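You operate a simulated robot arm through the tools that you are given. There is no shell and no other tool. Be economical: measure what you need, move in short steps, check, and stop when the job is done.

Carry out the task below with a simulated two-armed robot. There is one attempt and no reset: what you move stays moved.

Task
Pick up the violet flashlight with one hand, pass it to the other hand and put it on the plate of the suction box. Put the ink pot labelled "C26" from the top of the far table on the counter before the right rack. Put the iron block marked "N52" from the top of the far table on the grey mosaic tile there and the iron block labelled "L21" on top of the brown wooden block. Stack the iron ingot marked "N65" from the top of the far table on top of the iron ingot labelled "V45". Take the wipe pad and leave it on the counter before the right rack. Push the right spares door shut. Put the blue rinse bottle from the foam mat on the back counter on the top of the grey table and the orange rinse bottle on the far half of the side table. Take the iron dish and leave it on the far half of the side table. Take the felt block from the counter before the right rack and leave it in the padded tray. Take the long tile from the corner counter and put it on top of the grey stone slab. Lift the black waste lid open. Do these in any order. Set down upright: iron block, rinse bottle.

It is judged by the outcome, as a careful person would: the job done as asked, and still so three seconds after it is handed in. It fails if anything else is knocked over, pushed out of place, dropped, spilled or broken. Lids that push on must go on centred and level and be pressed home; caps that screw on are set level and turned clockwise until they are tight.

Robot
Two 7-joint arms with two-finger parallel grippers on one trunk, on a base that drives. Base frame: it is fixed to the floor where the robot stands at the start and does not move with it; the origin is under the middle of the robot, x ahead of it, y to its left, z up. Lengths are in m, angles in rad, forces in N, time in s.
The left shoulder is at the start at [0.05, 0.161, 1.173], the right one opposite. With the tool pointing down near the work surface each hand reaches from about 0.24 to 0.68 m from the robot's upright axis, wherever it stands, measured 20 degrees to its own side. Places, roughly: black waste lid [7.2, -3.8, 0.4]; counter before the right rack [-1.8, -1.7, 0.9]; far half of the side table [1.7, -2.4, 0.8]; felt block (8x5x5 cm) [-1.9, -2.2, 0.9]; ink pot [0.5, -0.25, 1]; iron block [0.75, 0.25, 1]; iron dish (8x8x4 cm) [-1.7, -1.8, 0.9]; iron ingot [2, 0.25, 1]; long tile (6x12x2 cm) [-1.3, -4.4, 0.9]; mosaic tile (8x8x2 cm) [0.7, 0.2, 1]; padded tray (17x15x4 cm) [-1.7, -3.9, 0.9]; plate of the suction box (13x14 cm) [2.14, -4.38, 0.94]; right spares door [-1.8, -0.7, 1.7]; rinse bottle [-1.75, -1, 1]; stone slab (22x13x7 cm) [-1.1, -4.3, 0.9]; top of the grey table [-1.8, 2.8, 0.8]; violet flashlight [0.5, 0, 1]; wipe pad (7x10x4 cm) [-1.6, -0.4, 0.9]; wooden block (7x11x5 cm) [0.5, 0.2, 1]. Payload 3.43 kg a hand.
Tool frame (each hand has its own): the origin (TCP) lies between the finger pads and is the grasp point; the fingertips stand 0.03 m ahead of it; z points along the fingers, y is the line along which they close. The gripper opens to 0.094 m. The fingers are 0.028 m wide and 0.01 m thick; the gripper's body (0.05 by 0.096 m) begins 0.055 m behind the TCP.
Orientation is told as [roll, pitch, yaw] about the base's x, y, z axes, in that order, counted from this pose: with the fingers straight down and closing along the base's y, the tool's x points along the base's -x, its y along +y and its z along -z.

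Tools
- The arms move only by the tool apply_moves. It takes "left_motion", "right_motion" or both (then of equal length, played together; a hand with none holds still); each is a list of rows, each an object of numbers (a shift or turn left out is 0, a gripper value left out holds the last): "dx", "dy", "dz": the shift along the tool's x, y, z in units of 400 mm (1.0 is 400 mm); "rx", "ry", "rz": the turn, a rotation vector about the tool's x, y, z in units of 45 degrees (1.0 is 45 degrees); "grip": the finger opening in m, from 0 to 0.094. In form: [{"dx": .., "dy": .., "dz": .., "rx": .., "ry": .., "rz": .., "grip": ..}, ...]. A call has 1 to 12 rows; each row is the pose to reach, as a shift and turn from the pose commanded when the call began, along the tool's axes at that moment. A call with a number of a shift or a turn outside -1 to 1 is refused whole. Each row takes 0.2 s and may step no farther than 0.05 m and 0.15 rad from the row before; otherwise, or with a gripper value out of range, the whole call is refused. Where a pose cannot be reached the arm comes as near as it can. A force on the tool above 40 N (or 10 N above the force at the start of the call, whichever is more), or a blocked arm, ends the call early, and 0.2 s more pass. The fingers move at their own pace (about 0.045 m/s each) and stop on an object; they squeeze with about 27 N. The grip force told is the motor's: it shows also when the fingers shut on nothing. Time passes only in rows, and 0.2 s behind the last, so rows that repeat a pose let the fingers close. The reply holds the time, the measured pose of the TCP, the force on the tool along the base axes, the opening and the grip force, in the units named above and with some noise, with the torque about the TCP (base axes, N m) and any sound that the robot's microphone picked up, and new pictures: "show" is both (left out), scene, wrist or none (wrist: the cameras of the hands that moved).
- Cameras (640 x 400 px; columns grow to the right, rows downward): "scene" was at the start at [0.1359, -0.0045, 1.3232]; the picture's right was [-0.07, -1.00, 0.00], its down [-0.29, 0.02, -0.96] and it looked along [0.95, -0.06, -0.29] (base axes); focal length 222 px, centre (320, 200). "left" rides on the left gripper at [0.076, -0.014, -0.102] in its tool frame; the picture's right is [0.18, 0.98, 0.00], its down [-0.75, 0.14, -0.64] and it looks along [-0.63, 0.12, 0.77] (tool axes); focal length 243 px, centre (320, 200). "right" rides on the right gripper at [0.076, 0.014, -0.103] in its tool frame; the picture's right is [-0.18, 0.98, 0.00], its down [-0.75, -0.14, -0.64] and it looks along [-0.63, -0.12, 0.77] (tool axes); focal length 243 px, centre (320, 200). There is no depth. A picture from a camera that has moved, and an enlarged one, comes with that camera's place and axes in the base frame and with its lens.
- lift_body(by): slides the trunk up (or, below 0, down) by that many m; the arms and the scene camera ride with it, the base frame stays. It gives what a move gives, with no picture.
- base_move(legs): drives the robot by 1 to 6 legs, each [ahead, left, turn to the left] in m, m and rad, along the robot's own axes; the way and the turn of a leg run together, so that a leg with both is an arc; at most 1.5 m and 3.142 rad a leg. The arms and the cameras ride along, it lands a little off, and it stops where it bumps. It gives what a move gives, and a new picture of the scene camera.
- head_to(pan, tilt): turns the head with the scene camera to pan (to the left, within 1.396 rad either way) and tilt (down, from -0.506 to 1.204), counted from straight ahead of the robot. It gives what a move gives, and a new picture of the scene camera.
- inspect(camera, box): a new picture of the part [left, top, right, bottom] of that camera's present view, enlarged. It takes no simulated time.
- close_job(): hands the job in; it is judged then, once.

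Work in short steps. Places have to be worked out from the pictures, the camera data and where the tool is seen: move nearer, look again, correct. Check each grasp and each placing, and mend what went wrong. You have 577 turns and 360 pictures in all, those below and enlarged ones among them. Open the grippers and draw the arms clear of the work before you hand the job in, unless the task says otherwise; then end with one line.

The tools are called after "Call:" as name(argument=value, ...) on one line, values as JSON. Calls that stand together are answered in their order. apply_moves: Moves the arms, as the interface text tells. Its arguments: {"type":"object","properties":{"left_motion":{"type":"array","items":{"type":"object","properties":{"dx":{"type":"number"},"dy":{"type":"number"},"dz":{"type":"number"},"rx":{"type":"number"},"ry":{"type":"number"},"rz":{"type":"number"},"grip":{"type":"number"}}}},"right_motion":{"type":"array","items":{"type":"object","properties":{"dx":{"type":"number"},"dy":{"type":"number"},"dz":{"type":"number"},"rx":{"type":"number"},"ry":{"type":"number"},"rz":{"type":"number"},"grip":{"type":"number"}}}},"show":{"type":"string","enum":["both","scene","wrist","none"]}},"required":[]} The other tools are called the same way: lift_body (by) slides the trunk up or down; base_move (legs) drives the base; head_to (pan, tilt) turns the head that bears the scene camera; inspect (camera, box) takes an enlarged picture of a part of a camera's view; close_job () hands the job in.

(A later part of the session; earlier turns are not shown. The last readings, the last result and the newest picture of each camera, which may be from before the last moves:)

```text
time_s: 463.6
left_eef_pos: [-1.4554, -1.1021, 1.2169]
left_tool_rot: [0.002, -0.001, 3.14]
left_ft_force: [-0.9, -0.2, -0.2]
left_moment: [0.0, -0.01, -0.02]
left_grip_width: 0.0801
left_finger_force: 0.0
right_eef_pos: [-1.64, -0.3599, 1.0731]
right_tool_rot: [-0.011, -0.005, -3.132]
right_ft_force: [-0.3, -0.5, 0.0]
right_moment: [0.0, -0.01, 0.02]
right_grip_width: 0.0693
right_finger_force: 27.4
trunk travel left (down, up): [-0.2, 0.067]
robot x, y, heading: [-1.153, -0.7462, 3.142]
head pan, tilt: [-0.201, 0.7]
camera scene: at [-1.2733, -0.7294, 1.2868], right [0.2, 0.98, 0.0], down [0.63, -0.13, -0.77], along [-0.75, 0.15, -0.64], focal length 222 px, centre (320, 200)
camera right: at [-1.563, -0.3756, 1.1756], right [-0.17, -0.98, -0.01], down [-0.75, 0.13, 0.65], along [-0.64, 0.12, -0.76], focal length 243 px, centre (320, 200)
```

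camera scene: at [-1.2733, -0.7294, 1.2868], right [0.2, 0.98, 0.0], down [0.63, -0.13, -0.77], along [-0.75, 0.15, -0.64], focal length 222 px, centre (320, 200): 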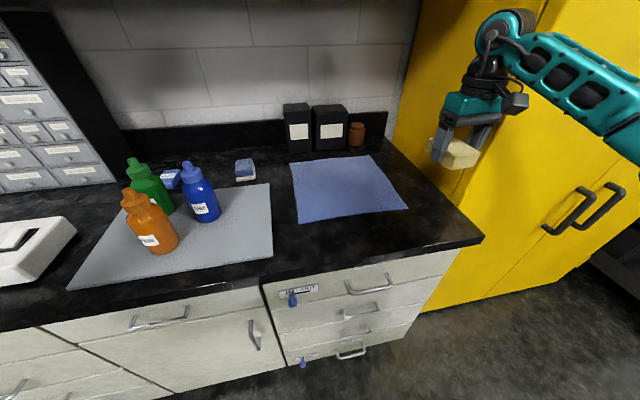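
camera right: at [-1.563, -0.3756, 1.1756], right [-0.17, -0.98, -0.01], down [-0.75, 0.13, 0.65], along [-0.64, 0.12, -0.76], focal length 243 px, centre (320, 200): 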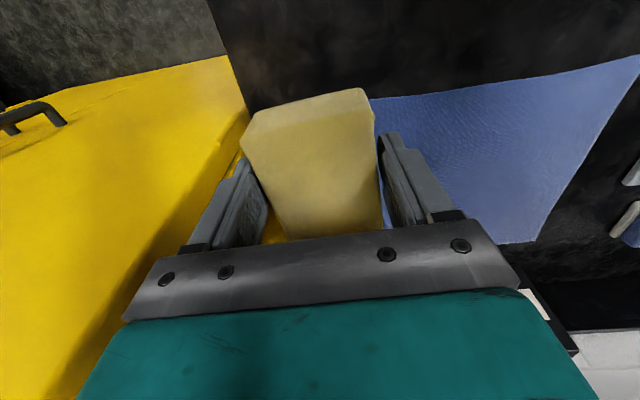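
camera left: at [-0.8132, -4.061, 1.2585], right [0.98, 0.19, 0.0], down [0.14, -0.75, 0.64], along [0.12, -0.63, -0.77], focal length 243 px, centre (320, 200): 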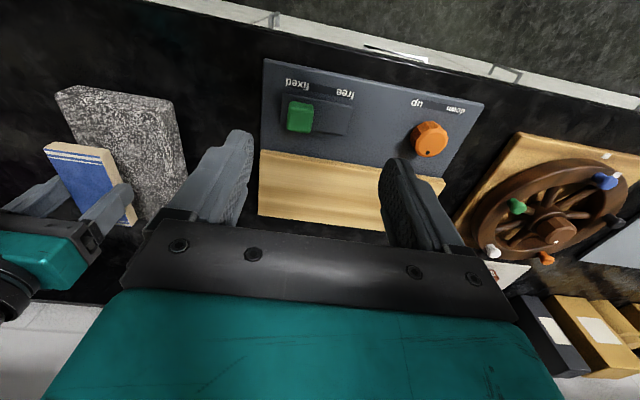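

Pad held. I raise it, back off and slide to the rack to set it on the former felt-block spot.

Call:
apply_moves(right_motion=[{"dz": -0.1}, {"dz": -0.2}, {"dz": -0.25, "dx": 0.1}, {"dz": -0.25, "dx": 0.2}, {"dz": -0.25, "dx": 0.25}], show="none")

Call:
base_move(legs=[[-0.08, 0, 0], [0, 1.35, 0], [0, 0.2, 0], [0.15, 0, 0]])

Call:
head_to(pan=0, tilt=0.6)

```text
time_s: 464.8
left_eef_pos: [-1.4553, -1.1006, 1.216]
left_tool_rot: [0.004, 0.0, 3.14]
left_ft_force: [-0.6, 0.1, -0.4]
left_moment: [0.01, 0.02, -0.02]
left_grip_width: 0.0801
left_finger_force: 0.0
right_eef_pos: [-1.5391, -0.3616, 1.174]
right_tool_rot: [-0.013, -0.004, -3.131]
right_ft_force: [-0.4, 0.9, -0.7]
right_moment: [0.01, -0.05, 0.02]
right_grip_width: 0.0692
right_finger_force: 26.7
trunk travel left (down, up): [-0.2, 0.067]
robot x, y, heading: [-1.1513, -0.7477, 3.133]
head pan, tilt: [-0.201, 0.7]
```

```text
time_s: 474.3
left_eef_pos: [-1.5151, -2.6361, 1.2159]
left_tool_rot: [0.005, 0.002, -3.132]
left_ft_force: [0.3, -0.6, 0.3]
left_moment: [-0.02, -0.03, 0.04]
left_grip_width: 0.08
left_finger_force: 0.0
right_eef_pos: [-1.6098, -1.8954, 1.1719]
right_tool_rot: [-0.012, -0.006, -3.117]
right_ft_force: [-0.4, 0.5, -0.5]
right_moment: [0.01, -0.03, -0.05]
right_grip_width: 0.0685
right_finger_force: 26.9
trunk travel left (down, up): [-0.2, 0.067]
robot x, y, heading: [-1.216, -2.2753, -3.135]
head pan, tilt: [-0.201, 0.7]
camera scene: at [-1.339, -2.2605, 1.2867], right [0.19, 0.98, 0.0], down [0.63, -0.12, -0.76], along [-0.75, 0.15, -0.64], focal length 222 px, centre (320, 200)
```

scene: 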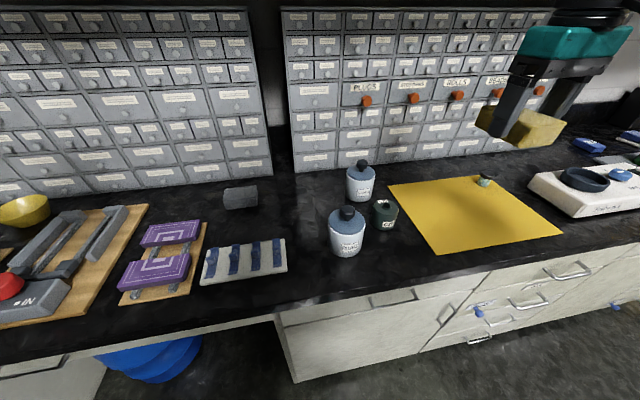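

```text
time_s: 475.0
left_eef_pos: [-1.5146, -2.6354, 1.2161]
left_tool_rot: [0.003, -0.001, -3.132]
left_ft_force: [0.5, -0.8, -0.2]
left_moment: [-0.01, 0.02, -0.01]
left_grip_width: 0.0798
left_finger_force: 0.0
right_eef_pos: [-1.6096, -1.8961, 1.1723]
right_tool_rot: [-0.011, -0.004, -3.118]
right_ft_force: [1.3, 0.6, -0.7]
right_moment: [0.04, 0.0, 0.01]
right_grip_width: 0.0687
right_finger_force: 27.5
trunk travel left (down, up): [-0.2, 0.067]
robot x, y, heading: [-1.2196, -2.2761, -3.138]
head pan, tilt: [0.0, 0.6]
camera scene: at [-1.3432, -2.2774, 1.2954], right [-0.01, 1.0, 0.0], down [0.57, 0.0, -0.82], along [-0.82, -0.01, -0.57], focal length 222 px, centre (320, 200)
```

scene: 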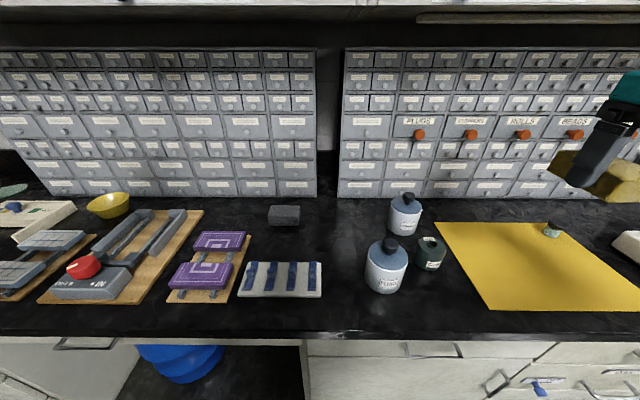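

I lower to z 1.06, move sideways, then forward over the spot.

Call:
apply_moves(right_motion=[{"dz": 0.1}, {"dz": 0.2}, {"dz": 0.27, "dy": 0.08}, {"dz": 0.27, "dy": 0.2}, {"dz": 0.27, "dy": 0.32}, {"dz": 0.27, "dy": 0.44}, {"dz": 0.27, "dy": 0.56}, {"dz": 0.27, "dy": 0.666, "rz": 0.028}], show="none")

Call:
apply_moves(right_motion=[{"dx": -0.1}, {"dx": -0.2}, {"dx": -0.3}, {"dx": -0.4}, {"dx": -0.5}, {"dx": -0.59}, {"dx": -0.59}])

```text
time_s: 476.8
left_eef_pos: [-1.5153, -2.6363, 1.216]
left_tool_rot: [0.001, 0.0, -3.132]
left_ft_force: [-0.2, 0.3, 0.2]
left_moment: [0.03, 0.0, 0.0]
left_grip_width: 0.0801
left_finger_force: 0.1
right_eef_pos: [-1.6034, -2.1617, 1.0603]
right_tool_rot: [-0.015, -0.008, 3.141]
right_ft_force: [-0.1, 0.1, -0.5]
right_moment: [0.0, -0.01, 0.01]
right_grip_width: 0.0686
right_finger_force: 27.2
trunk travel left (down, up): [-0.2, 0.067]
robot x, y, heading: [-1.216, -2.2799, -3.135]
head pan, tilt: [0.0, 0.6]
```

```text
time_s: 478.4
left_eef_pos: [-1.5143, -2.6354, 1.2159]
left_tool_rot: [0.004, -0.001, -3.131]
left_ft_force: [-0.3, 0.1, 0.2]
left_moment: [-0.02, 0.01, -0.01]
left_grip_width: 0.08
left_finger_force: 0.0
right_eef_pos: [-1.8391, -2.1609, 1.0635]
right_tool_rot: [-0.013, -0.006, -3.139]
right_ft_force: [-0.5, -0.9, -0.2]
right_moment: [-0.02, 0.0, 0.0]
right_grip_width: 0.0687
right_finger_force: 26.4
trunk travel left (down, up): [-0.2, 0.067]
robot x, y, heading: [-1.2176, -2.2797, -3.134]
head pan, tilt: [0.0, 0.6]
camera scene: at [-1.3431, -2.277, 1.2954], right [-0.01, 1.0, 0.0], down [0.56, 0.0, -0.83], along [-0.83, -0.01, -0.56], focal length 222 px, centre (320, 200)
camera right: at [-1.7626, -2.1751, 1.1653], right [-0.18, -0.98, -0.01], down [-0.75, 0.13, 0.65], along [-0.64, 0.13, -0.76], focal length 243 px, centre (320, 200)
```

scene: 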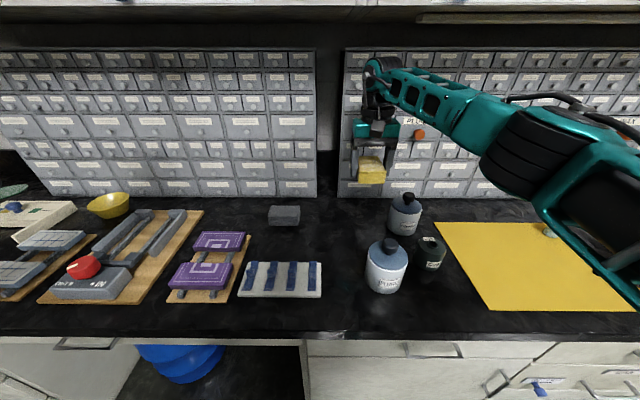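
right: 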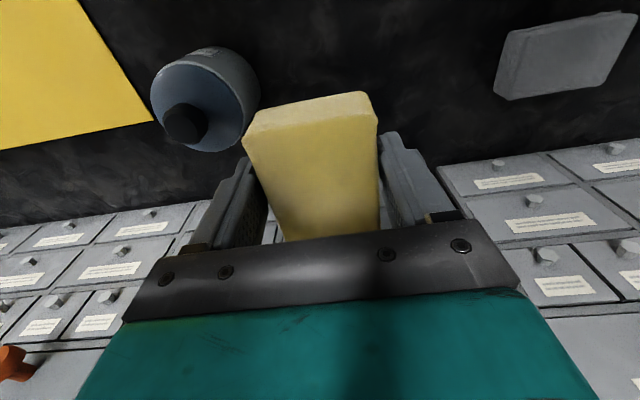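

I shift 1.7 cm away from the jar and lower.

Call:
apply_moves(right_motion=[{"dy": 0.044}, {"dy": 0.044, "dz": 0.1}, {"dy": 0.044, "dz": 0.2}, {"dy": 0.044, "dz": 0.29}, {"dy": 0.044, "dz": 0.34}, {"dy": 0.044, "dz": 0.36}], show="wrist")

```text
time_s: 479.8
left_eef_pos: [-1.5158, -2.6353, 1.2155]
left_tool_rot: [0.003, -0.001, -3.132]
left_ft_force: [-0.1, 0.0, 0.7]
left_moment: [0.02, 0.03, -0.02]
left_grip_width: 0.0801
left_finger_force: 0.0
right_eef_pos: [-1.8403, -2.1774, 0.9189]
right_tool_rot: [-0.014, -0.007, -3.143]
right_ft_force: [-0.3, 0.5, -0.6]
right_moment: [-0.02, -0.02, 0.0]
right_grip_width: 0.0685
right_finger_force: 27.0
trunk travel left (down, up): [-0.2, 0.067]
robot x, y, heading: [-1.2172, -2.2764, -3.135]
head pan, tilt: [0.0, 0.6]
camera right: at [-1.7639, -2.1919, 1.0203], right [-0.18, -0.98, -0.01], down [-0.75, 0.13, 0.65], along [-0.64, 0.13, -0.76], focal length 243 px, centre (320, 200)
```

right: 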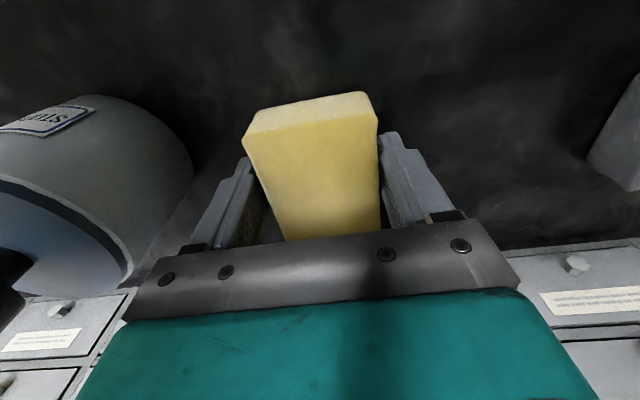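

Call:
apply_moves(right_motion=[{"dz": 0.008}, {"dz": 0.016}, {"dz": 0.022}], show="none")

```text
time_s: 480.6
left_eef_pos: [-1.5132, -2.6354, 1.2162]
left_tool_rot: [0.004, -0.001, -3.131]
left_ft_force: [-0.9, 0.1, -0.7]
left_moment: [0.04, 0.02, -0.01]
left_grip_width: 0.08
left_finger_force: 0.1
right_eef_pos: [-1.8409, -2.1771, 0.9128]
right_tool_rot: [-0.01, -0.013, -3.141]
right_ft_force: [-0.7, 1.3, 20.7]
right_moment: [0.04, -0.48, 0.03]
right_grip_width: 0.0686
right_finger_force: 27.1
trunk travel left (down, up): [-0.2, 0.067]
robot x, y, heading: [-1.216, -2.2809, -3.134]
head pan, tilt: [0.0, 0.6]
```

Contact. Release with a small opening, rise and back out.

Call:
apply_moves(right_motion=[{"dz": -0.008, "grip": 0.084}, {"dz": -0.008, "grip": 0.084}, {"dz": -0.008, "grip": 0.084}, {"dz": -0.1}, {"dz": -0.2}, {"dz": -0.3}, {"dz": -0.37}, {"dz": -0.37, "dx": 0.11}, {"dz": -0.37, "dx": 0.22}, {"dz": -0.37, "dx": 0.33}, {"dz": -0.37, "dx": 0.44}, {"dz": -0.4, "dx": 0.55}], show="none")

Call:
inspect(camera="scene", box=[310, 160, 480, 300])

```text
time_s: 483.2
left_eef_pos: [-1.5146, -2.6351, 1.2158]
left_tool_rot: [0.004, 0.0, -3.13]
left_ft_force: [0.7, -0.1, -0.5]
left_moment: [-0.02, -0.02, 0.0]
left_grip_width: 0.0802
left_finger_force: 0.1
right_eef_pos: [-1.6187, -2.1805, 1.0683]
right_tool_rot: [-0.012, -0.006, 3.141]
right_ft_force: [0.0, -0.7, 0.1]
right_moment: [-0.02, -0.01, 0.01]
right_grip_width: 0.084
right_finger_force: 0.1
trunk travel left (down, up): [-0.2, 0.067]
robot x, y, heading: [-1.2198, -2.2805, -3.133]
head pan, tilt: [0.0, 0.6]
```

```text
2.86 times, centred on (395, 230) of scene
camera zoom: at [-1.3427, -2.2775, 1.2955], right [-0.01, 1.0, 0.0], down [0.56, 0.01, -0.83], along [-0.83, -0.01, -0.56], focal length 633 px, centre (106, 114)
```

zoom: 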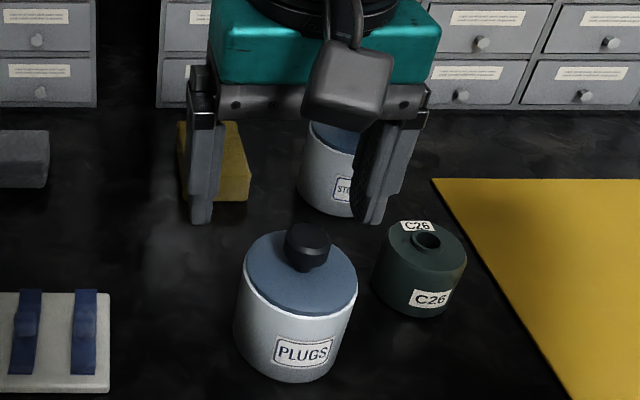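

Pad is placed. Next both rinse bottles: I raise the right hand and slide to y≈−1.0.

Call:
apply_moves(right_motion=[{"dz": -0.1, "dx": 0.05}, {"dz": -0.2, "dx": 0.1}, {"dz": -0.3, "dx": 0.15}, {"dz": -0.35, "dx": 0.2, "dy": -0.05}, {"dz": -0.35, "dx": 0.2, "dy": -0.15}], show="none")

Call:
base_move(legs=[[-0.05, 0, 0], [0, -1.27, 0], [0.03, 0, 0]])

Call:
head_to(pan=0, tilt=0.65)

```text
time_s: 484.4
left_eef_pos: [-1.514, -2.6335, 1.2157]
left_tool_rot: [0.003, -0.001, -3.131]
left_ft_force: [0.7, 0.8, 0.2]
left_moment: [0.0, 0.01, 0.07]
left_grip_width: 0.0799
left_finger_force: 0.0
right_eef_pos: [-1.5388, -2.1186, 1.211]
right_tool_rot: [-0.012, -0.006, -3.139]
right_ft_force: [0.3, -0.1, -0.5]
right_moment: [0.02, -0.03, 0.03]
right_grip_width: 0.0838
right_finger_force: 0.0
trunk travel left (down, up): [-0.2, 0.067]
robot x, y, heading: [-1.2168, -2.2768, -3.133]
head pan, tilt: [0.0, 0.6]
```

```text
time_s: 491.8
left_eef_pos: [-1.5072, -1.3556, 1.2157]
left_tool_rot: [0.003, 0.001, -3.135]
left_ft_force: [-1.0, -0.3, 0.6]
left_moment: [-0.01, -0.02, 0.0]
left_grip_width: 0.0799
left_finger_force: 0.1
right_eef_pos: [-1.5292, -0.8409, 1.2103]
right_tool_rot: [-0.012, -0.006, 3.14]
right_ft_force: [-0.4, 0.2, 0.3]
right_moment: [-0.02, -0.03, -0.01]
right_grip_width: 0.084
right_finger_force: 0.0
trunk travel left (down, up): [-0.2, 0.067]
robot x, y, heading: [-1.2063, -0.9993, -3.133]
head pan, tilt: [0.0, 0.6]
camera scene: at [-1.3341, -0.9988, 1.2952], right [-0.01, 1.0, 0.0], down [0.57, 0.0, -0.82], along [-0.82, -0.01, -0.57], focal length 222 px, centre (320, 200)
```

scene: 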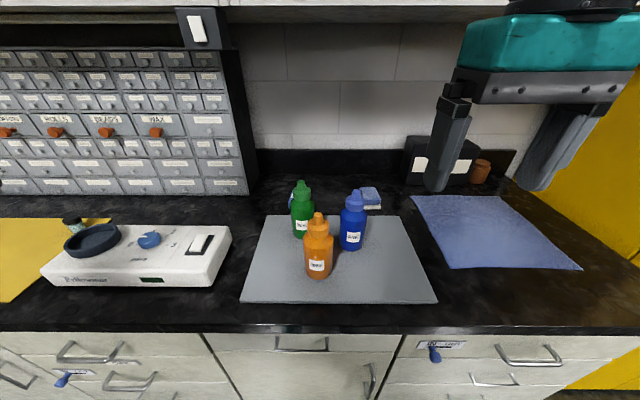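

```text
time_s: 492.4
left_eef_pos: [-1.5045, -1.3565, 1.2154]
left_tool_rot: [0.003, 0.0, -3.135]
left_ft_force: [0.8, 1.0, 0.5]
left_moment: [-0.01, -0.06, 0.0]
left_grip_width: 0.0796
left_finger_force: 0.2
right_eef_pos: [-1.5285, -0.8411, 1.2106]
right_tool_rot: [-0.011, -0.007, 3.142]
right_ft_force: [0.4, -0.4, 0.1]
right_moment: [-0.05, -0.02, -0.01]
right_grip_width: 0.0839
right_finger_force: 0.0
trunk travel left (down, up): [-0.2, 0.067]
robot x, y, heading: [-1.2037, -0.9998, -3.136]
head pan, tilt: [0.0, 0.649]
camera scene: at [-1.3312, -0.9988, 1.2912], right [-0.01, 1.0, 0.0], down [0.6, 0.0, -0.8], along [-0.8, -0.01, -0.6], focal length 222 px, centre (320, 200)
```

scene: 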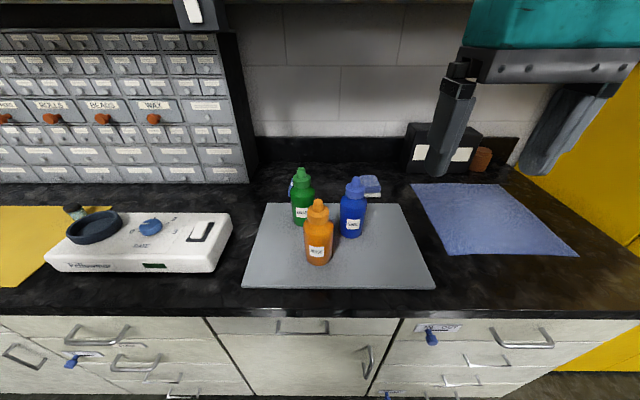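

Blue ≈(−1.725, −0.925), orange ≈(−1.647, −1.005). I move the right hand above the blue bottle.

Call:
apply_moves(right_motion=[{"dx": -0.1, "dy": 0.04}, {"dx": -0.2, "dy": 0.08}, {"dx": -0.3, "dy": 0.12, "dz": 0.05}, {"dx": -0.4, "dy": 0.17, "dz": 0.1}, {"dx": -0.49, "dy": 0.21, "dz": 0.15}, {"dx": -0.49, "dy": 0.21, "dz": 0.2}], show="wrist")

```text
time_s: 493.9
left_eef_pos: [-1.5055, -1.3555, 1.2159]
left_tool_rot: [0.003, -0.001, -3.133]
left_ft_force: [-1.0, 0.3, -0.7]
left_moment: [-0.03, 0.0, -0.01]
left_grip_width: 0.08
left_finger_force: 0.1
right_eef_pos: [-1.727, -0.923, 1.1312]
right_tool_rot: [-0.014, -0.008, 3.14]
right_ft_force: [-0.2, 1.1, -0.6]
right_moment: [0.01, 0.03, 0.0]
right_grip_width: 0.0837
right_finger_force: 0.1
trunk travel left (down, up): [-0.2, 0.067]
robot x, y, heading: [-1.2046, -1.0017, -3.13]
head pan, tilt: [0.0, 0.649]
camera right: at [-1.6488, -0.9386, 1.2321], right [-0.19, -0.98, -0.01], down [-0.75, 0.14, 0.65], along [-0.64, 0.13, -0.76], focal length 243 px, centre (320, 200)
```

right: 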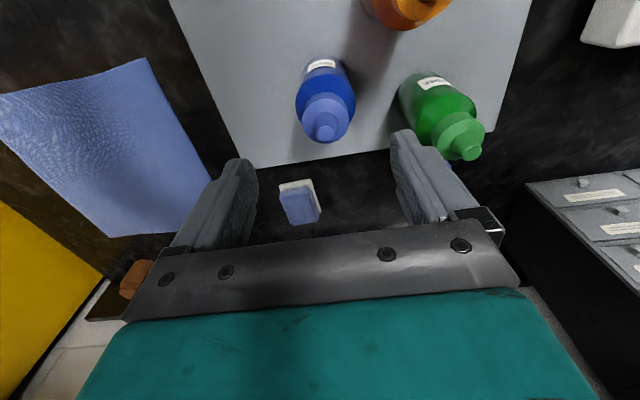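

Bottle is ~8 mm further and 6 mm left. I correct, descend over the collar and grip.

Call:
apply_moves(right_motion=[{"dx": -0.021, "dy": 0.016}, {"dx": -0.021, "dy": 0.016, "dz": 0.1}, {"dx": -0.021, "dy": 0.016, "dz": 0.2}, {"dx": -0.021, "dy": 0.016, "dz": 0.27}, {"dx": -0.021, "dy": 0.016, "dz": 0.295}], show="wrist")

```text
time_s: 495.1
left_eef_pos: [-1.5048, -1.3558, 1.216]
left_tool_rot: [0.003, 0.0, -3.135]
left_ft_force: [-0.1, 0.9, -0.7]
left_moment: [-0.02, -0.02, -0.02]
left_grip_width: 0.0801
left_finger_force: 0.0
right_eef_pos: [-1.7331, -0.9288, 1.0113]
right_tool_rot: [-0.012, -0.006, 3.139]
right_ft_force: [-0.3, 0.6, 0.5]
right_moment: [-0.02, 0.01, -0.01]
right_grip_width: 0.0841
right_finger_force: 0.0
trunk travel left (down, up): [-0.2, 0.067]
robot x, y, heading: [-1.2067, -0.9978, -3.134]
head pan, tilt: [0.0, 0.649]
camera right: at [-1.6577, -0.9442, 1.1141], right [-0.19, -0.98, -0.01], down [-0.75, 0.14, 0.65], along [-0.64, 0.13, -0.76], focal length 243 px, centre (320, 200)
```

right: 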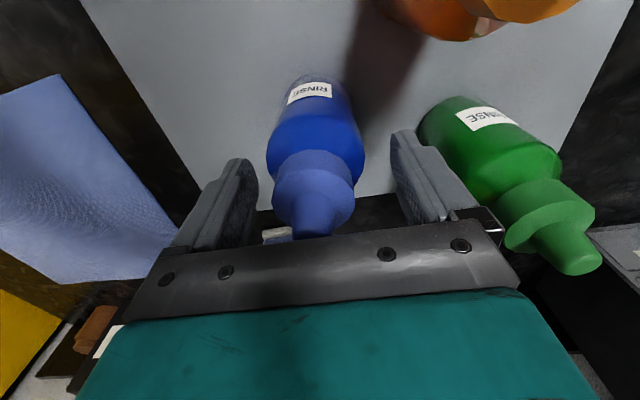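

Collar is between the fingers. I lower 5 mm and close, then lift slightly.

Call:
apply_moves(right_motion=[{"dy": -0.008, "dz": 0.013}, {"dy": -0.008, "dz": 0.013, "grip": 0.02}, {"dy": -0.008, "dz": 0.013, "grip": 0.02}, {"dy": -0.008, "dz": 0.013, "grip": 0.02}, {"dy": -0.008, "dz": 0.013, "grip": 0.02}, {"dy": -0.008, "dz": -0.05}, {"dy": -0.008, "dz": -0.1}])

```text
time_s: 496.6
left_eef_pos: [-1.5048, -1.3564, 1.2169]
left_tool_rot: [0.004, 0.0, -3.135]
left_ft_force: [-0.2, 0.1, -0.3]
left_moment: [0.0, 0.01, -0.01]
left_grip_width: 0.0799
left_finger_force: 0.0
right_eef_pos: [-1.7343, -0.9263, 1.0525]
right_tool_rot: [-0.013, -0.004, 3.139]
right_ft_force: [0.2, -0.2, -2.4]
right_moment: [0.01, 0.01, -0.03]
right_grip_width: 0.0602
right_finger_force: 27.2
trunk travel left (down, up): [-0.2, 0.067]
robot x, y, heading: [-1.2057, -1.0014, -3.137]
head pan, tilt: [0.0, 0.649]
camera scene: at [-1.3315, -0.9988, 1.2911], right [-0.01, 1.0, 0.0], down [0.6, 0.0, -0.8], along [-0.8, -0.01, -0.6], focal length 222 px, centre (320, 200)
camera right: at [-1.6581, -0.9415, 1.1538], right [-0.19, -0.98, -0.01], down [-0.75, 0.14, 0.65], along [-0.63, 0.13, -0.76], focal length 243 px, centre (320, 200)
```

scene: 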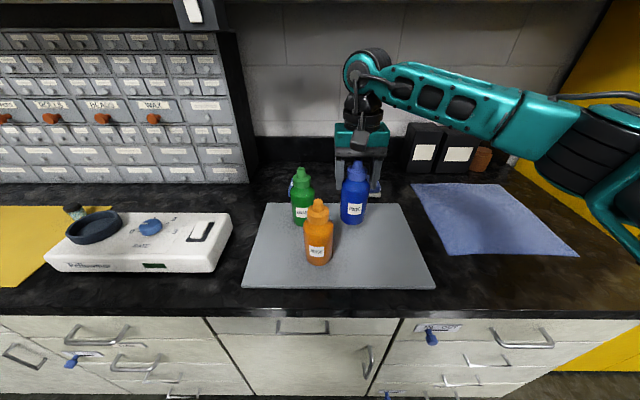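
right: 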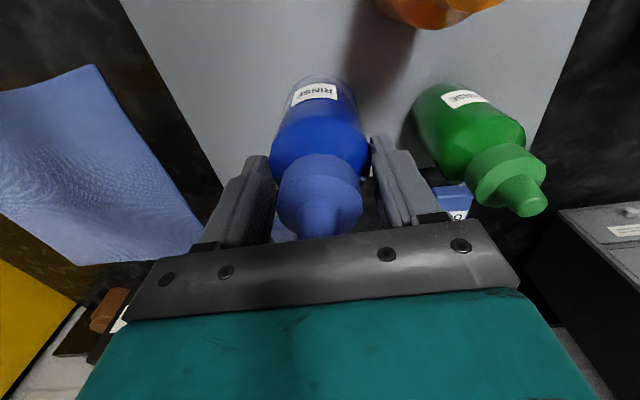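

Blue bottle is held (6 cm at the shoulder). I lift it and move it back to the right side; then the left hand goes over the orange one.

Call:
apply_moves(right_motion=[{"dz": -0.1}, {"dz": -0.2}, {"dz": -0.3}, {"dz": -0.38}, {"dz": -0.38, "dx": 0.1, "dy": -0.06}, {"dz": -0.38, "dx": 0.2, "dy": -0.12}, {"dz": -0.38, "dx": 0.3, "dy": -0.2}, {"dz": -0.38, "dx": 0.4, "dy": -0.28}, {"dz": -0.38, "dx": 0.48, "dy": -0.36}], left_motion=[{"dx": 0}, {"dx": 0}, {"dx": 0}, {"dx": 0}, {"dx": 0}, {"dx": -0.05, "dy": -0.1}, {"dx": -0.1, "dy": -0.2}, {"dx": -0.15, "dy": -0.3}, {"dx": -0.2, "dy": -0.4}], show="scene")

```text
refused: row 7 steps farther than a row can; nothing moved
```

Call:
apply_moves(right_motion=[{"dz": -0.1}, {"dz": -0.2}, {"dz": -0.3}, {"dz": -0.38}, {"dz": -0.38, "dx": 0.1, "dy": -0.06}, {"dz": -0.38, "dx": 0.2, "dy": -0.12}, {"dz": -0.38, "dx": 0.29, "dy": -0.19}, {"dz": -0.38, "dx": 0.38, "dy": -0.26}, {"dz": -0.38, "dx": 0.46, "dy": -0.34}], left_motion=[{"dx": 0}, {"dx": 0}, {"dx": 0}, {"dx": 0}, {"dx": 0}, {"dx": -0.05, "dy": -0.1}, {"dx": -0.1, "dy": -0.2}, {"dx": -0.15, "dy": -0.3}, {"dx": -0.2, "dy": -0.4}], show="scene")

```text
time_s: 498.6
left_eef_pos: [-1.5859, -1.1953, 1.2157]
left_tool_rot: [0.002, -0.002, -3.133]
left_ft_force: [0.3, 0.0, -0.1]
left_moment: [-0.03, 0.01, -0.01]
left_grip_width: 0.0797
left_finger_force: 0.1
right_eef_pos: [-1.548, -0.7908, 1.2041]
right_tool_rot: [-0.011, -0.006, 3.14]
right_ft_force: [-0.1, -0.2, -2.8]
right_moment: [-0.05, 0.01, 0.02]
right_grip_width: 0.0606
right_finger_force: 26.8
trunk travel left (down, up): [-0.2, 0.067]
robot x, y, heading: [-1.2086, -1.0009, -3.137]
head pan, tilt: [0.0, 0.649]
camera scene: at [-1.3313, -0.997, 1.2911], right [-0.01, 1.0, 0.0], down [0.6, 0.0, -0.8], along [-0.8, -0.01, -0.6], focal length 222 px, centre (320, 200)
```

scene: 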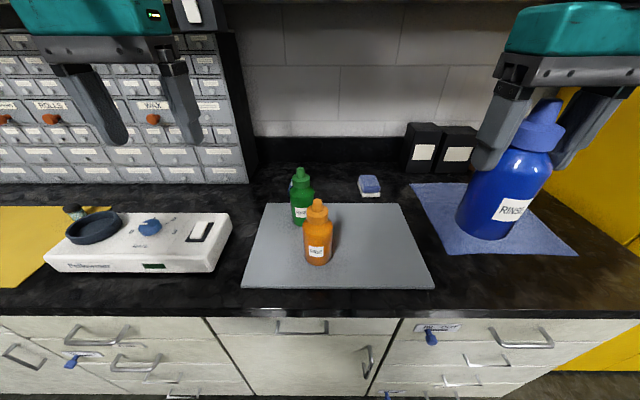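

Call:
apply_moves(left_motion=[{"dx": -0.04, "dy": -0.1}, {"dx": -0.08, "dy": -0.2}, {"dx": -0.12, "dy": -0.3}, {"dx": -0.15, "dy": -0.4}, {"dx": -0.1675, "dy": -0.4725, "dz": 0.05}, {"dx": -0.1675, "dy": -0.4725, "dz": 0.15}, {"dx": -0.1675, "dy": -0.4725, "dz": 0.22}], show="wrist")

```text
time_s: 500.2
left_eef_pos: [-1.6546, -1.0065, 1.1258]
left_tool_rot: [0.002, -0.001, -3.134]
left_ft_force: [0.2, -0.1, 0.7]
left_moment: [0.03, 0.01, -0.01]
left_grip_width: 0.0801
left_finger_force: 0.0
right_eef_pos: [-1.5485, -0.7924, 1.2049]
right_tool_rot: [-0.011, -0.005, 3.14]
right_ft_force: [-0.7, 0.0, -3.3]
right_moment: [-0.01, -0.01, -0.01]
right_grip_width: 0.0603
right_finger_force: 27.4
trunk travel left (down, up): [-0.2, 0.067]
robot x, y, heading: [-1.2084, -1.0011, -3.138]
head pan, tilt: [0.0, 0.649]
camera left: at [-1.579, -0.9932, 1.2291], right [0.19, -0.98, 0.0], down [-0.75, -0.15, 0.64], along [-0.63, -0.12, -0.77], focal length 243 px, centre (320, 200)
```

left: 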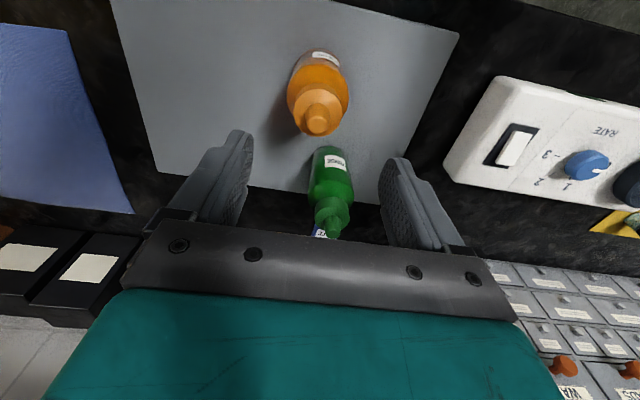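

Well aligned. I descend over the orange bottle's collar, close and lift.

Call:
apply_moves(left_motion=[{"dx": 0.012, "dz": 0.1}, {"dx": 0.012, "dz": 0.2}, {"dx": 0.012, "dz": 0.27}, {"dx": 0.012, "dz": 0.3}, {"dx": 0.012, "dz": 0.3, "grip": 0.02}, {"dx": 0.012, "dz": 0.3, "grip": 0.02}, {"dx": 0.012, "dz": 0.3, "grip": 0.02}, {"dx": 0.012, "dz": 0.3, "grip": 0.02}, {"dx": 0.012, "dz": 0.2}, {"dx": 0.012, "dz": 0.1}, {"dx": 0.012, "dz": 0.0}, {"dx": 0.012, "dz": -0.1}])

```text
time_s: 502.9
left_eef_pos: [-1.6502, -1.008, 1.1669]
left_tool_rot: [0.001, 0.0, -3.133]
left_ft_force: [-0.1, 0.1, -2.8]
left_moment: [0.02, 0.0, 0.02]
left_grip_width: 0.06
left_finger_force: 26.7
right_eef_pos: [-1.548, -0.7918, 1.2053]
right_tool_rot: [-0.011, -0.007, 3.141]
right_ft_force: [0.2, -0.1, -3.1]
right_moment: [-0.01, 0.0, -0.02]
right_grip_width: 0.0602
right_finger_force: 26.8
trunk travel left (down, up): [-0.2, 0.067]
robot x, y, heading: [-1.2051, -0.998, -3.138]
head pan, tilt: [0.0, 0.649]
camera scene: at [-1.3312, -0.9986, 1.2911], right [-0.01, 1.0, 0.0], down [0.6, 0.0, -0.8], along [-0.8, -0.01, -0.6], focal length 222 px, centre (320, 200)
camera left: at [-1.5735, -0.993, 1.2702], right [0.19, -0.98, 0.0], down [-0.75, -0.14, 0.64], along [-0.63, -0.13, -0.77], focal length 243 px, centre (320, 200)
```

scene: 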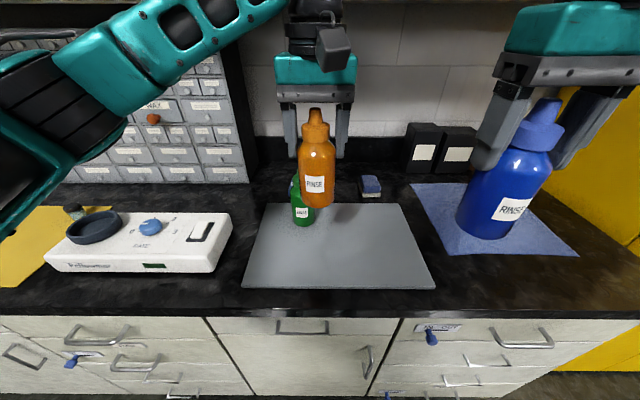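
left: 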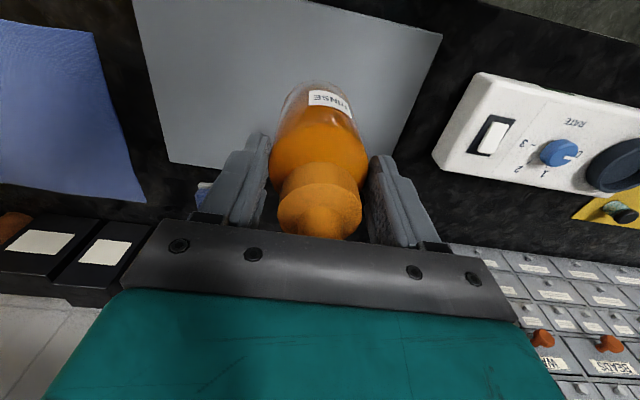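

Both bottles held. I tuck the left arm, back off, turn to +y and drive toward the grey table.

Call:
apply_moves(left_motion=[{"dx": 0.08, "dy": 0.06, "dz": -0.03}, {"dx": 0.16, "dy": 0.12, "dz": -0.06}, {"dx": 0.24, "dy": 0.18, "dz": -0.08}, {"dx": 0.3, "dy": 0.24, "dz": -0.08}], show="none")

Call:
base_move(legs=[[-0.45, 0, 0], [0, 0, -1.571], [1.5, 0, 0]])

Call:
head_to(pan=0.2, tilt=0.3)

```text
time_s: 503.9
left_eef_pos: [-1.5289, -1.104, 1.2006]
left_tool_rot: [0.005, 0.001, -3.134]
left_ft_force: [0.0, 0.1, -3.3]
left_moment: [0.01, -0.02, 0.02]
left_grip_width: 0.0599
left_finger_force: 27.0
right_eef_pos: [-1.549, -0.7932, 1.2052]
right_tool_rot: [-0.012, -0.008, 3.14]
right_ft_force: [-0.6, -0.4, -2.3]
right_moment: [0.04, 0.03, 0.01]
right_grip_width: 0.0604
right_finger_force: 26.3
trunk travel left (down, up): [-0.2, 0.067]
robot x, y, heading: [-1.2053, -1.0001, -3.132]
head pan, tilt: [0.0, 0.649]
```

```text
time_s: 517.5
left_eef_pos: [-0.8732, 0.827, 1.1991]
left_tool_rot: [0.003, -0.001, 1.584]
left_ft_force: [0.1, 0.2, -3.0]
left_moment: [-0.04, 0.03, 0.01]
left_grip_width: 0.0601
left_finger_force: 27.3
right_eef_pos: [-0.5623, 0.8478, 1.2042]
right_tool_rot: [-0.012, -0.005, 1.574]
right_ft_force: [0.0, -0.4, -2.1]
right_moment: [-0.01, 0.03, 0.04]
right_grip_width: 0.0602
right_finger_force: 27.3
trunk travel left (down, up): [-0.2, 0.067]
robot x, y, heading: [-0.7693, 0.5056, 1.583]
head pan, tilt: [0.0, 0.649]
camera scene: at [-0.7668, 0.6344, 1.291], right [1.0, 0.01, 0.0], down [0.01, -0.6, -0.8], along [-0.01, 0.8, -0.6], focal length 222 px, centre (320, 200)
```

scene: 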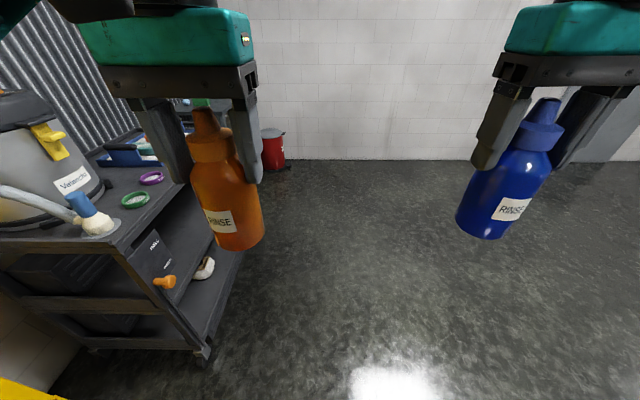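

```text
time_s: 518.3
left_eef_pos: [-0.874, 0.8266, 1.1997]
left_tool_rot: [0.002, 0.0, 1.585]
left_ft_force: [-0.2, -0.4, -2.6]
left_moment: [-0.02, 0.01, 0.01]
left_grip_width: 0.0601
left_finger_force: 27.3
right_eef_pos: [-0.5624, 0.8489, 1.2052]
right_tool_rot: [-0.01, -0.006, 1.574]
right_ft_force: [-0.2, -0.4, -1.9]
right_moment: [-0.01, -0.01, 0.02]
right_grip_width: 0.0602
right_finger_force: 27.0
trunk travel left (down, up): [-0.2, 0.067]
robot x, y, heading: [-0.7675, 0.503, 1.58]
head pan, tilt: [0.201, 0.3]
camera scene: at [-0.7855, 0.6388, 1.3228], right [0.98, 0.21, 0.0], down [0.06, -0.29, -0.95], along [-0.2, 0.93, -0.3], focal length 222 px, centre (320, 200)
```

scene: 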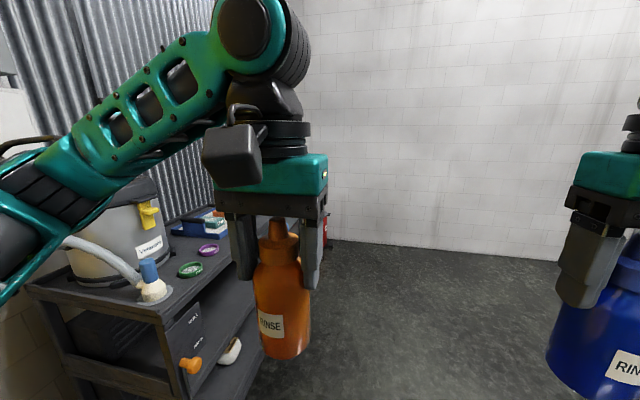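

There is a two-tier cart on the left first; the grey table should be beyond. I drive forward 1.4 m and look left.

Call:
base_move(legs=[[1.4, 0, 0]])

Call:
head_to(pan=1.0, tilt=0.5)

```text
time_s: 525.3
left_eef_pos: [-0.8895, 2.2347, 1.1995]
left_tool_rot: [0.002, 0.0, 1.584]
left_ft_force: [-0.5, -0.8, -3.6]
left_moment: [-0.03, -0.01, 0.0]
left_grip_width: 0.0601
left_finger_force: 26.9
right_eef_pos: [-0.5789, 2.2564, 1.205]
right_tool_rot: [-0.012, -0.005, 1.574]
right_ft_force: [-0.3, 1.3, -2.4]
right_moment: [-0.01, -0.01, 0.0]
right_grip_width: 0.0601
right_finger_force: 26.8
trunk travel left (down, up): [-0.2, 0.067]
robot x, y, heading: [-0.7861, 1.9134, 1.579]
head pan, tilt: [0.201, 0.3]
camera scene: at [-0.8025, 2.0467, 1.3228], right [0.98, 0.21, 0.0], down [0.06, -0.29, -0.96], along [-0.2, 0.93, -0.3], focal length 222 px, centre (320, 200)
```

scene: 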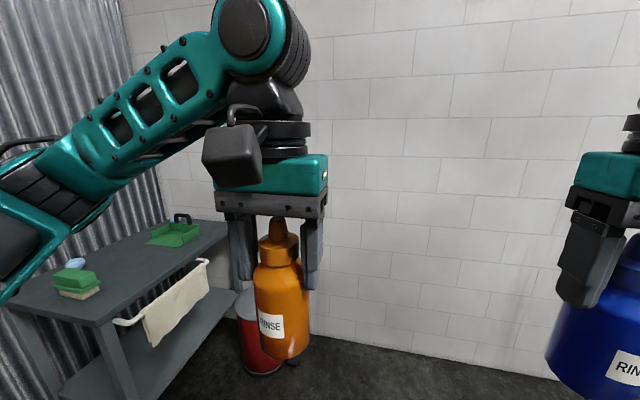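

```text
time_s: 526.4
left_eef_pos: [-0.8903, 2.2345, 1.1991]
left_tool_rot: [0.003, 0.0, 1.584]
left_ft_force: [0.4, -0.7, -3.0]
left_moment: [-0.01, 0.02, 0.02]
left_grip_width: 0.0599
left_finger_force: 27.2
right_eef_pos: [-0.5809, 2.2558, 1.204]
right_tool_rot: [-0.013, -0.005, 1.576]
right_ft_force: [-0.3, -0.6, -2.9]
right_moment: [0.03, -0.03, 0.0]
right_grip_width: 0.06
right_finger_force: 26.9
trunk travel left (down, up): [-0.2, 0.067]
robot x, y, heading: [-0.7849, 1.9144, 1.589]
head pan, tilt: [1.0, 0.499]
camera scene: at [-0.8599, 2.0036, 1.3045], right [0.53, 0.85, 0.0], down [0.41, -0.25, -0.88], along [-0.74, 0.47, -0.48], focal length 222 px, centre (320, 200)
```

scene: 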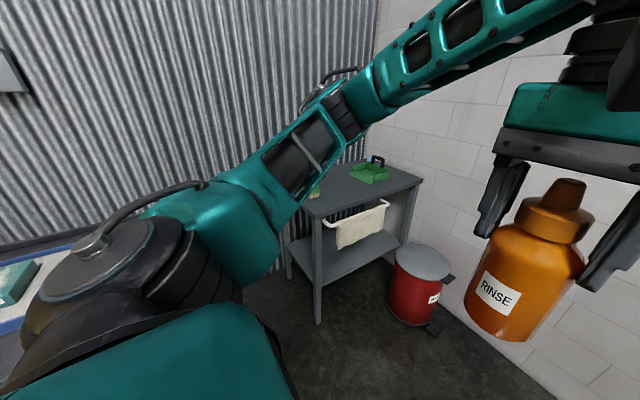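

The grey table (towel rail in front) spans roughly x −2.05…−1.55, y 2.4…3.1. I drive to y≈2.5, face −x and approach.

Call:
base_move(legs=[[0.6, 0, 0], [0, 0, 1.552], [0.2, 0, 0]])

Call:
head_to(pan=-0.1, tilt=0.65)

```text
time_s: 534.8
left_eef_pos: [-1.3147, 2.4253, 1.1993]
left_tool_rot: [0.002, 0.0, 3.127]
left_ft_force: [-1.1, -0.5, -3.8]
left_moment: [0.04, -0.05, -0.01]
left_grip_width: 0.06
left_finger_force: 26.7
right_eef_pos: [-1.3259, 2.7369, 1.2038]
right_tool_rot: [-0.012, -0.006, 3.117]
right_ft_force: [-1.0, 0.7, -2.7]
right_moment: [-0.02, -0.03, -0.02]
right_grip_width: 0.0602
right_finger_force: 27.3
trunk travel left (down, up): [-0.2, 0.067]
robot x, y, heading: [-0.989, 2.5252, 3.128]
head pan, tilt: [1.0, 0.499]
camera scene: at [-1.0779, 2.4483, 1.3044], right [-0.83, 0.55, 0.0], down [0.27, 0.4, -0.88], along [-0.48, -0.73, -0.48], focal length 222 px, centre (320, 200)
```

scene: 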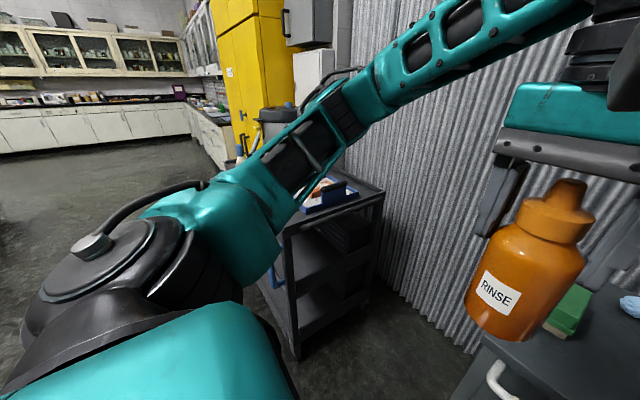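

```text
time_s: 536.1
left_eef_pos: [-1.3131, 2.425, 1.1994]
left_tool_rot: [0.004, 0.002, 3.128]
left_ft_force: [0.2, 0.3, -3.2]
left_moment: [0.0, 0.01, 0.01]
left_grip_width: 0.0597
left_finger_force: 27.3
right_eef_pos: [-1.3262, 2.736, 1.2049]
right_tool_rot: [-0.011, -0.005, 3.117]
right_ft_force: [-0.1, 0.0, -2.5]
right_moment: [0.01, -0.02, 0.0]
right_grip_width: 0.0601
right_finger_force: 26.9
trunk travel left (down, up): [-0.2, 0.067]
robot x, y, heading: [-0.9881, 2.5283, 3.123]
head pan, tilt: [-0.099, 0.649]
camera scene: at [-1.1131, 2.5339, 1.2911], right [0.11, 0.99, 0.0], down [0.6, -0.07, -0.8], along [-0.79, 0.09, -0.6], focal length 222 px, centre (320, 200)
```

scene: 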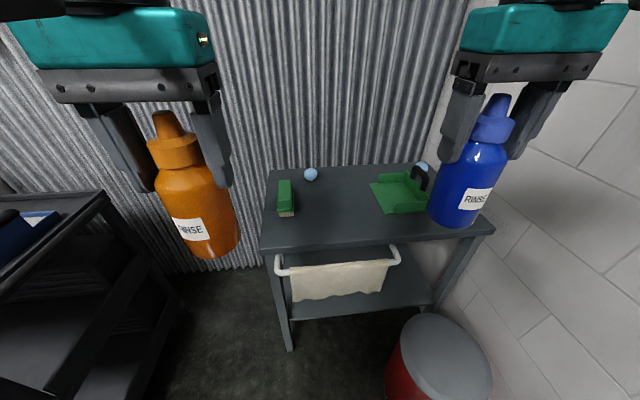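

Free spot around (−1.68, 2.63) between sponge and dustpan. I shift left 8 cm (away from the red bin) and go ahead 10 cm.

Call:
base_move(legs=[[0, 0.1, 0.015], [0.11, 0, 0]])

Call:
inspect(camera="right", box=[0, 0, 640, 400])

```text
time_s: 538.1
left_eef_pos: [-1.4222, 2.3193, 1.1992]
left_tool_rot: [0.002, 0.0, -3.142]
left_ft_force: [-0.4, 0.4, -3.2]
left_moment: [-0.01, -0.02, 0.0]
left_grip_width: 0.0598
left_finger_force: 27.0
right_eef_pos: [-1.4403, 2.63, 1.2028]
right_tool_rot: [-0.012, -0.005, 3.133]
right_ft_force: [-0.2, -0.5, -1.8]
right_moment: [0.0, -0.01, 0.03]
right_grip_width: 0.0602
right_finger_force: 26.7
trunk travel left (down, up): [-0.2, 0.067]
robot x, y, heading: [-1.1, 2.4231, 3.137]
head pan, tilt: [-0.099, 0.649]
camera scene: at [-1.224, 2.4313, 1.2909], right [0.1, 0.99, 0.0], down [0.6, -0.06, -0.8], along [-0.79, 0.08, -0.61], focal length 222 px, centre (320, 200)
```

scene: 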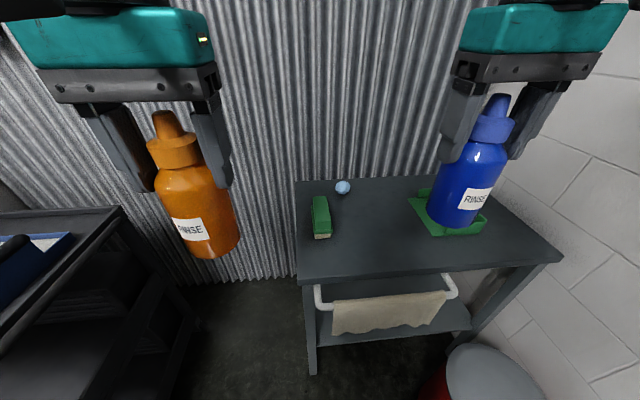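

```text
1.00 times, centred on (320, 200) of right
camera zoom: at [-1.3638, 2.6148, 1.306], right [-0.19, -0.98, -0.01], down [-0.75, 0.14, 0.65], along [-0.63, 0.13, -0.76], focal length 243 px, centre (320, 200)
```

zoom: 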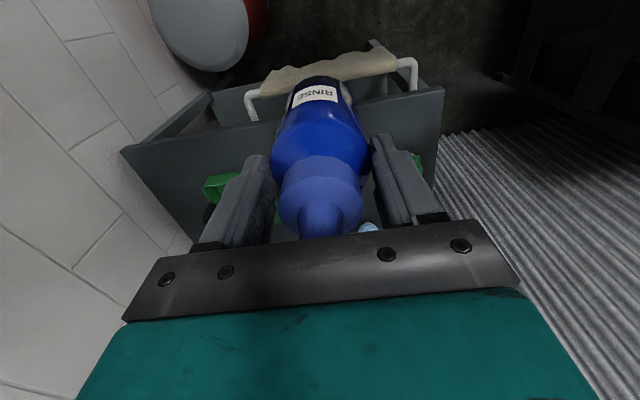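

Table top z≈0.80; target (−1.677, 2.63). I extend the right hand and lower to just above.

Call:
apply_moves(right_motion=[{"dx": -0.1}, {"dx": -0.2}, {"dx": -0.3}, {"dx": -0.4}, {"dx": -0.5}, {"dx": -0.59}, {"dx": -0.59, "dz": 0.1}, {"dx": -0.59, "dz": 0.2}, {"dx": -0.59, "dz": 0.3}, {"dx": -0.59, "dz": 0.4}, {"dx": -0.59, "dz": 0.5}, {"dx": -0.59, "dz": 0.6}])

```text
time_s: 540.7
left_eef_pos: [-1.4223, 2.3191, 1.1986]
left_tool_rot: [0.002, 0.001, -3.143]
left_ft_force: [0.2, 0.5, -2.0]
left_moment: [0.02, 0.02, -0.03]
left_grip_width: 0.06
left_finger_force: 27.2
right_eef_pos: [-1.6759, 2.6361, 0.9656]
right_tool_rot: [-0.011, -0.004, 3.133]
right_ft_force: [0.3, 0.5, -1.9]
right_moment: [-0.02, -0.02, 0.0]
right_grip_width: 0.06
right_finger_force: 27.0
trunk travel left (down, up): [-0.2, 0.067]
robot x, y, heading: [-1.1014, 2.4218, 3.144]
head pan, tilt: [-0.099, 0.649]
camera scene: at [-1.2235, 2.4315, 1.291], right [0.1, 0.99, 0.0], down [0.6, -0.06, -0.8], along [-0.79, 0.08, -0.61], focal length 222 px, centre (320, 200)
camera right: at [-1.5996, 2.6206, 1.068], right [-0.19, -0.98, -0.01], down [-0.75, 0.14, 0.65], along [-0.63, 0.13, -0.76], focal length 243 px, centre (320, 200)
```

scene: 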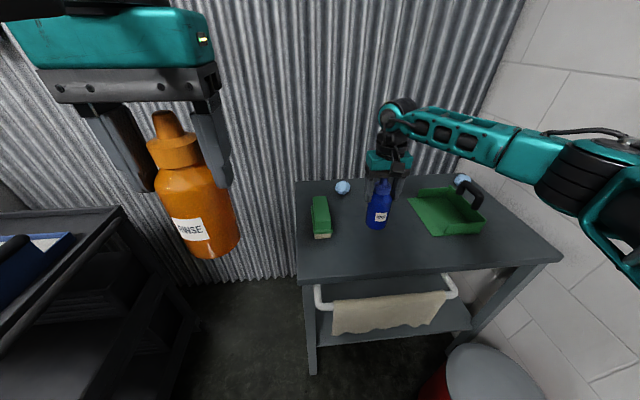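
right: 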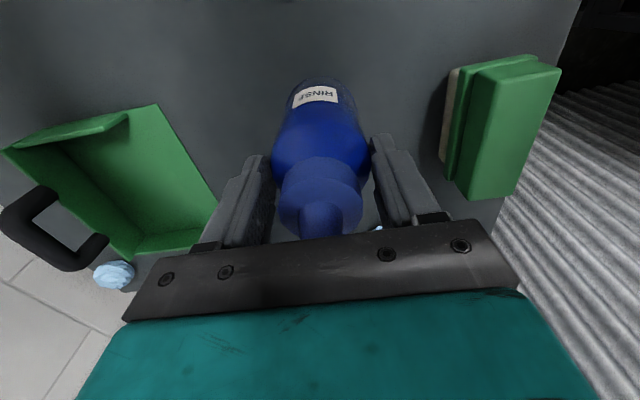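

Clear spot. I lower slowly to contact.

Call:
apply_moves(right_motion=[{"dz": 0.05}, {"dz": 0.09}, {"dz": 0.105}, {"dz": 0.115}], show="none")

```text
time_s: 541.7
left_eef_pos: [-1.4212, 2.3197, 1.1983]
left_tool_rot: [0.003, -0.001, -3.143]
left_ft_force: [-0.7, 0.4, -1.9]
left_moment: [0.02, -0.05, 0.03]
left_grip_width: 0.0599
left_finger_force: 26.6
right_eef_pos: [-1.6776, 2.6356, 0.9193]
right_tool_rot: [-0.013, -0.006, 3.133]
right_ft_force: [-0.4, 1.2, -2.4]
right_moment: [-0.03, -0.01, -0.01]
right_grip_width: 0.0601
right_finger_force: 27.8
trunk travel left (down, up): [-0.2, 0.067]
robot x, y, heading: [-1.1026, 2.4221, 3.137]
head pan, tilt: [-0.099, 0.649]
```

Call:
apply_moves(right_motion=[{"dz": 0.008}, {"dz": 0.016}, {"dz": 0.024}], show="none")

```text
time_s: 542.5
left_eef_pos: [-1.4189, 2.3187, 1.2003]
left_tool_rot: [0.003, -0.003, -3.142]
left_ft_force: [-0.3, 0.0, -3.2]
left_moment: [-0.02, -0.02, -0.03]
left_grip_width: 0.0602
left_finger_force: 27.1
right_eef_pos: [-1.6772, 2.6354, 0.9154]
right_tool_rot: [-0.013, -0.015, 3.13]
right_ft_force: [1.6, 4.9, 21.7]
right_moment: [0.06, -0.27, 0.07]
right_grip_width: 0.0604
right_finger_force: 26.9
trunk travel left (down, up): [-0.2, 0.067]
robot x, y, heading: [-1.0963, 2.4219, 3.138]
head pan, tilt: [-0.099, 0.649]
```

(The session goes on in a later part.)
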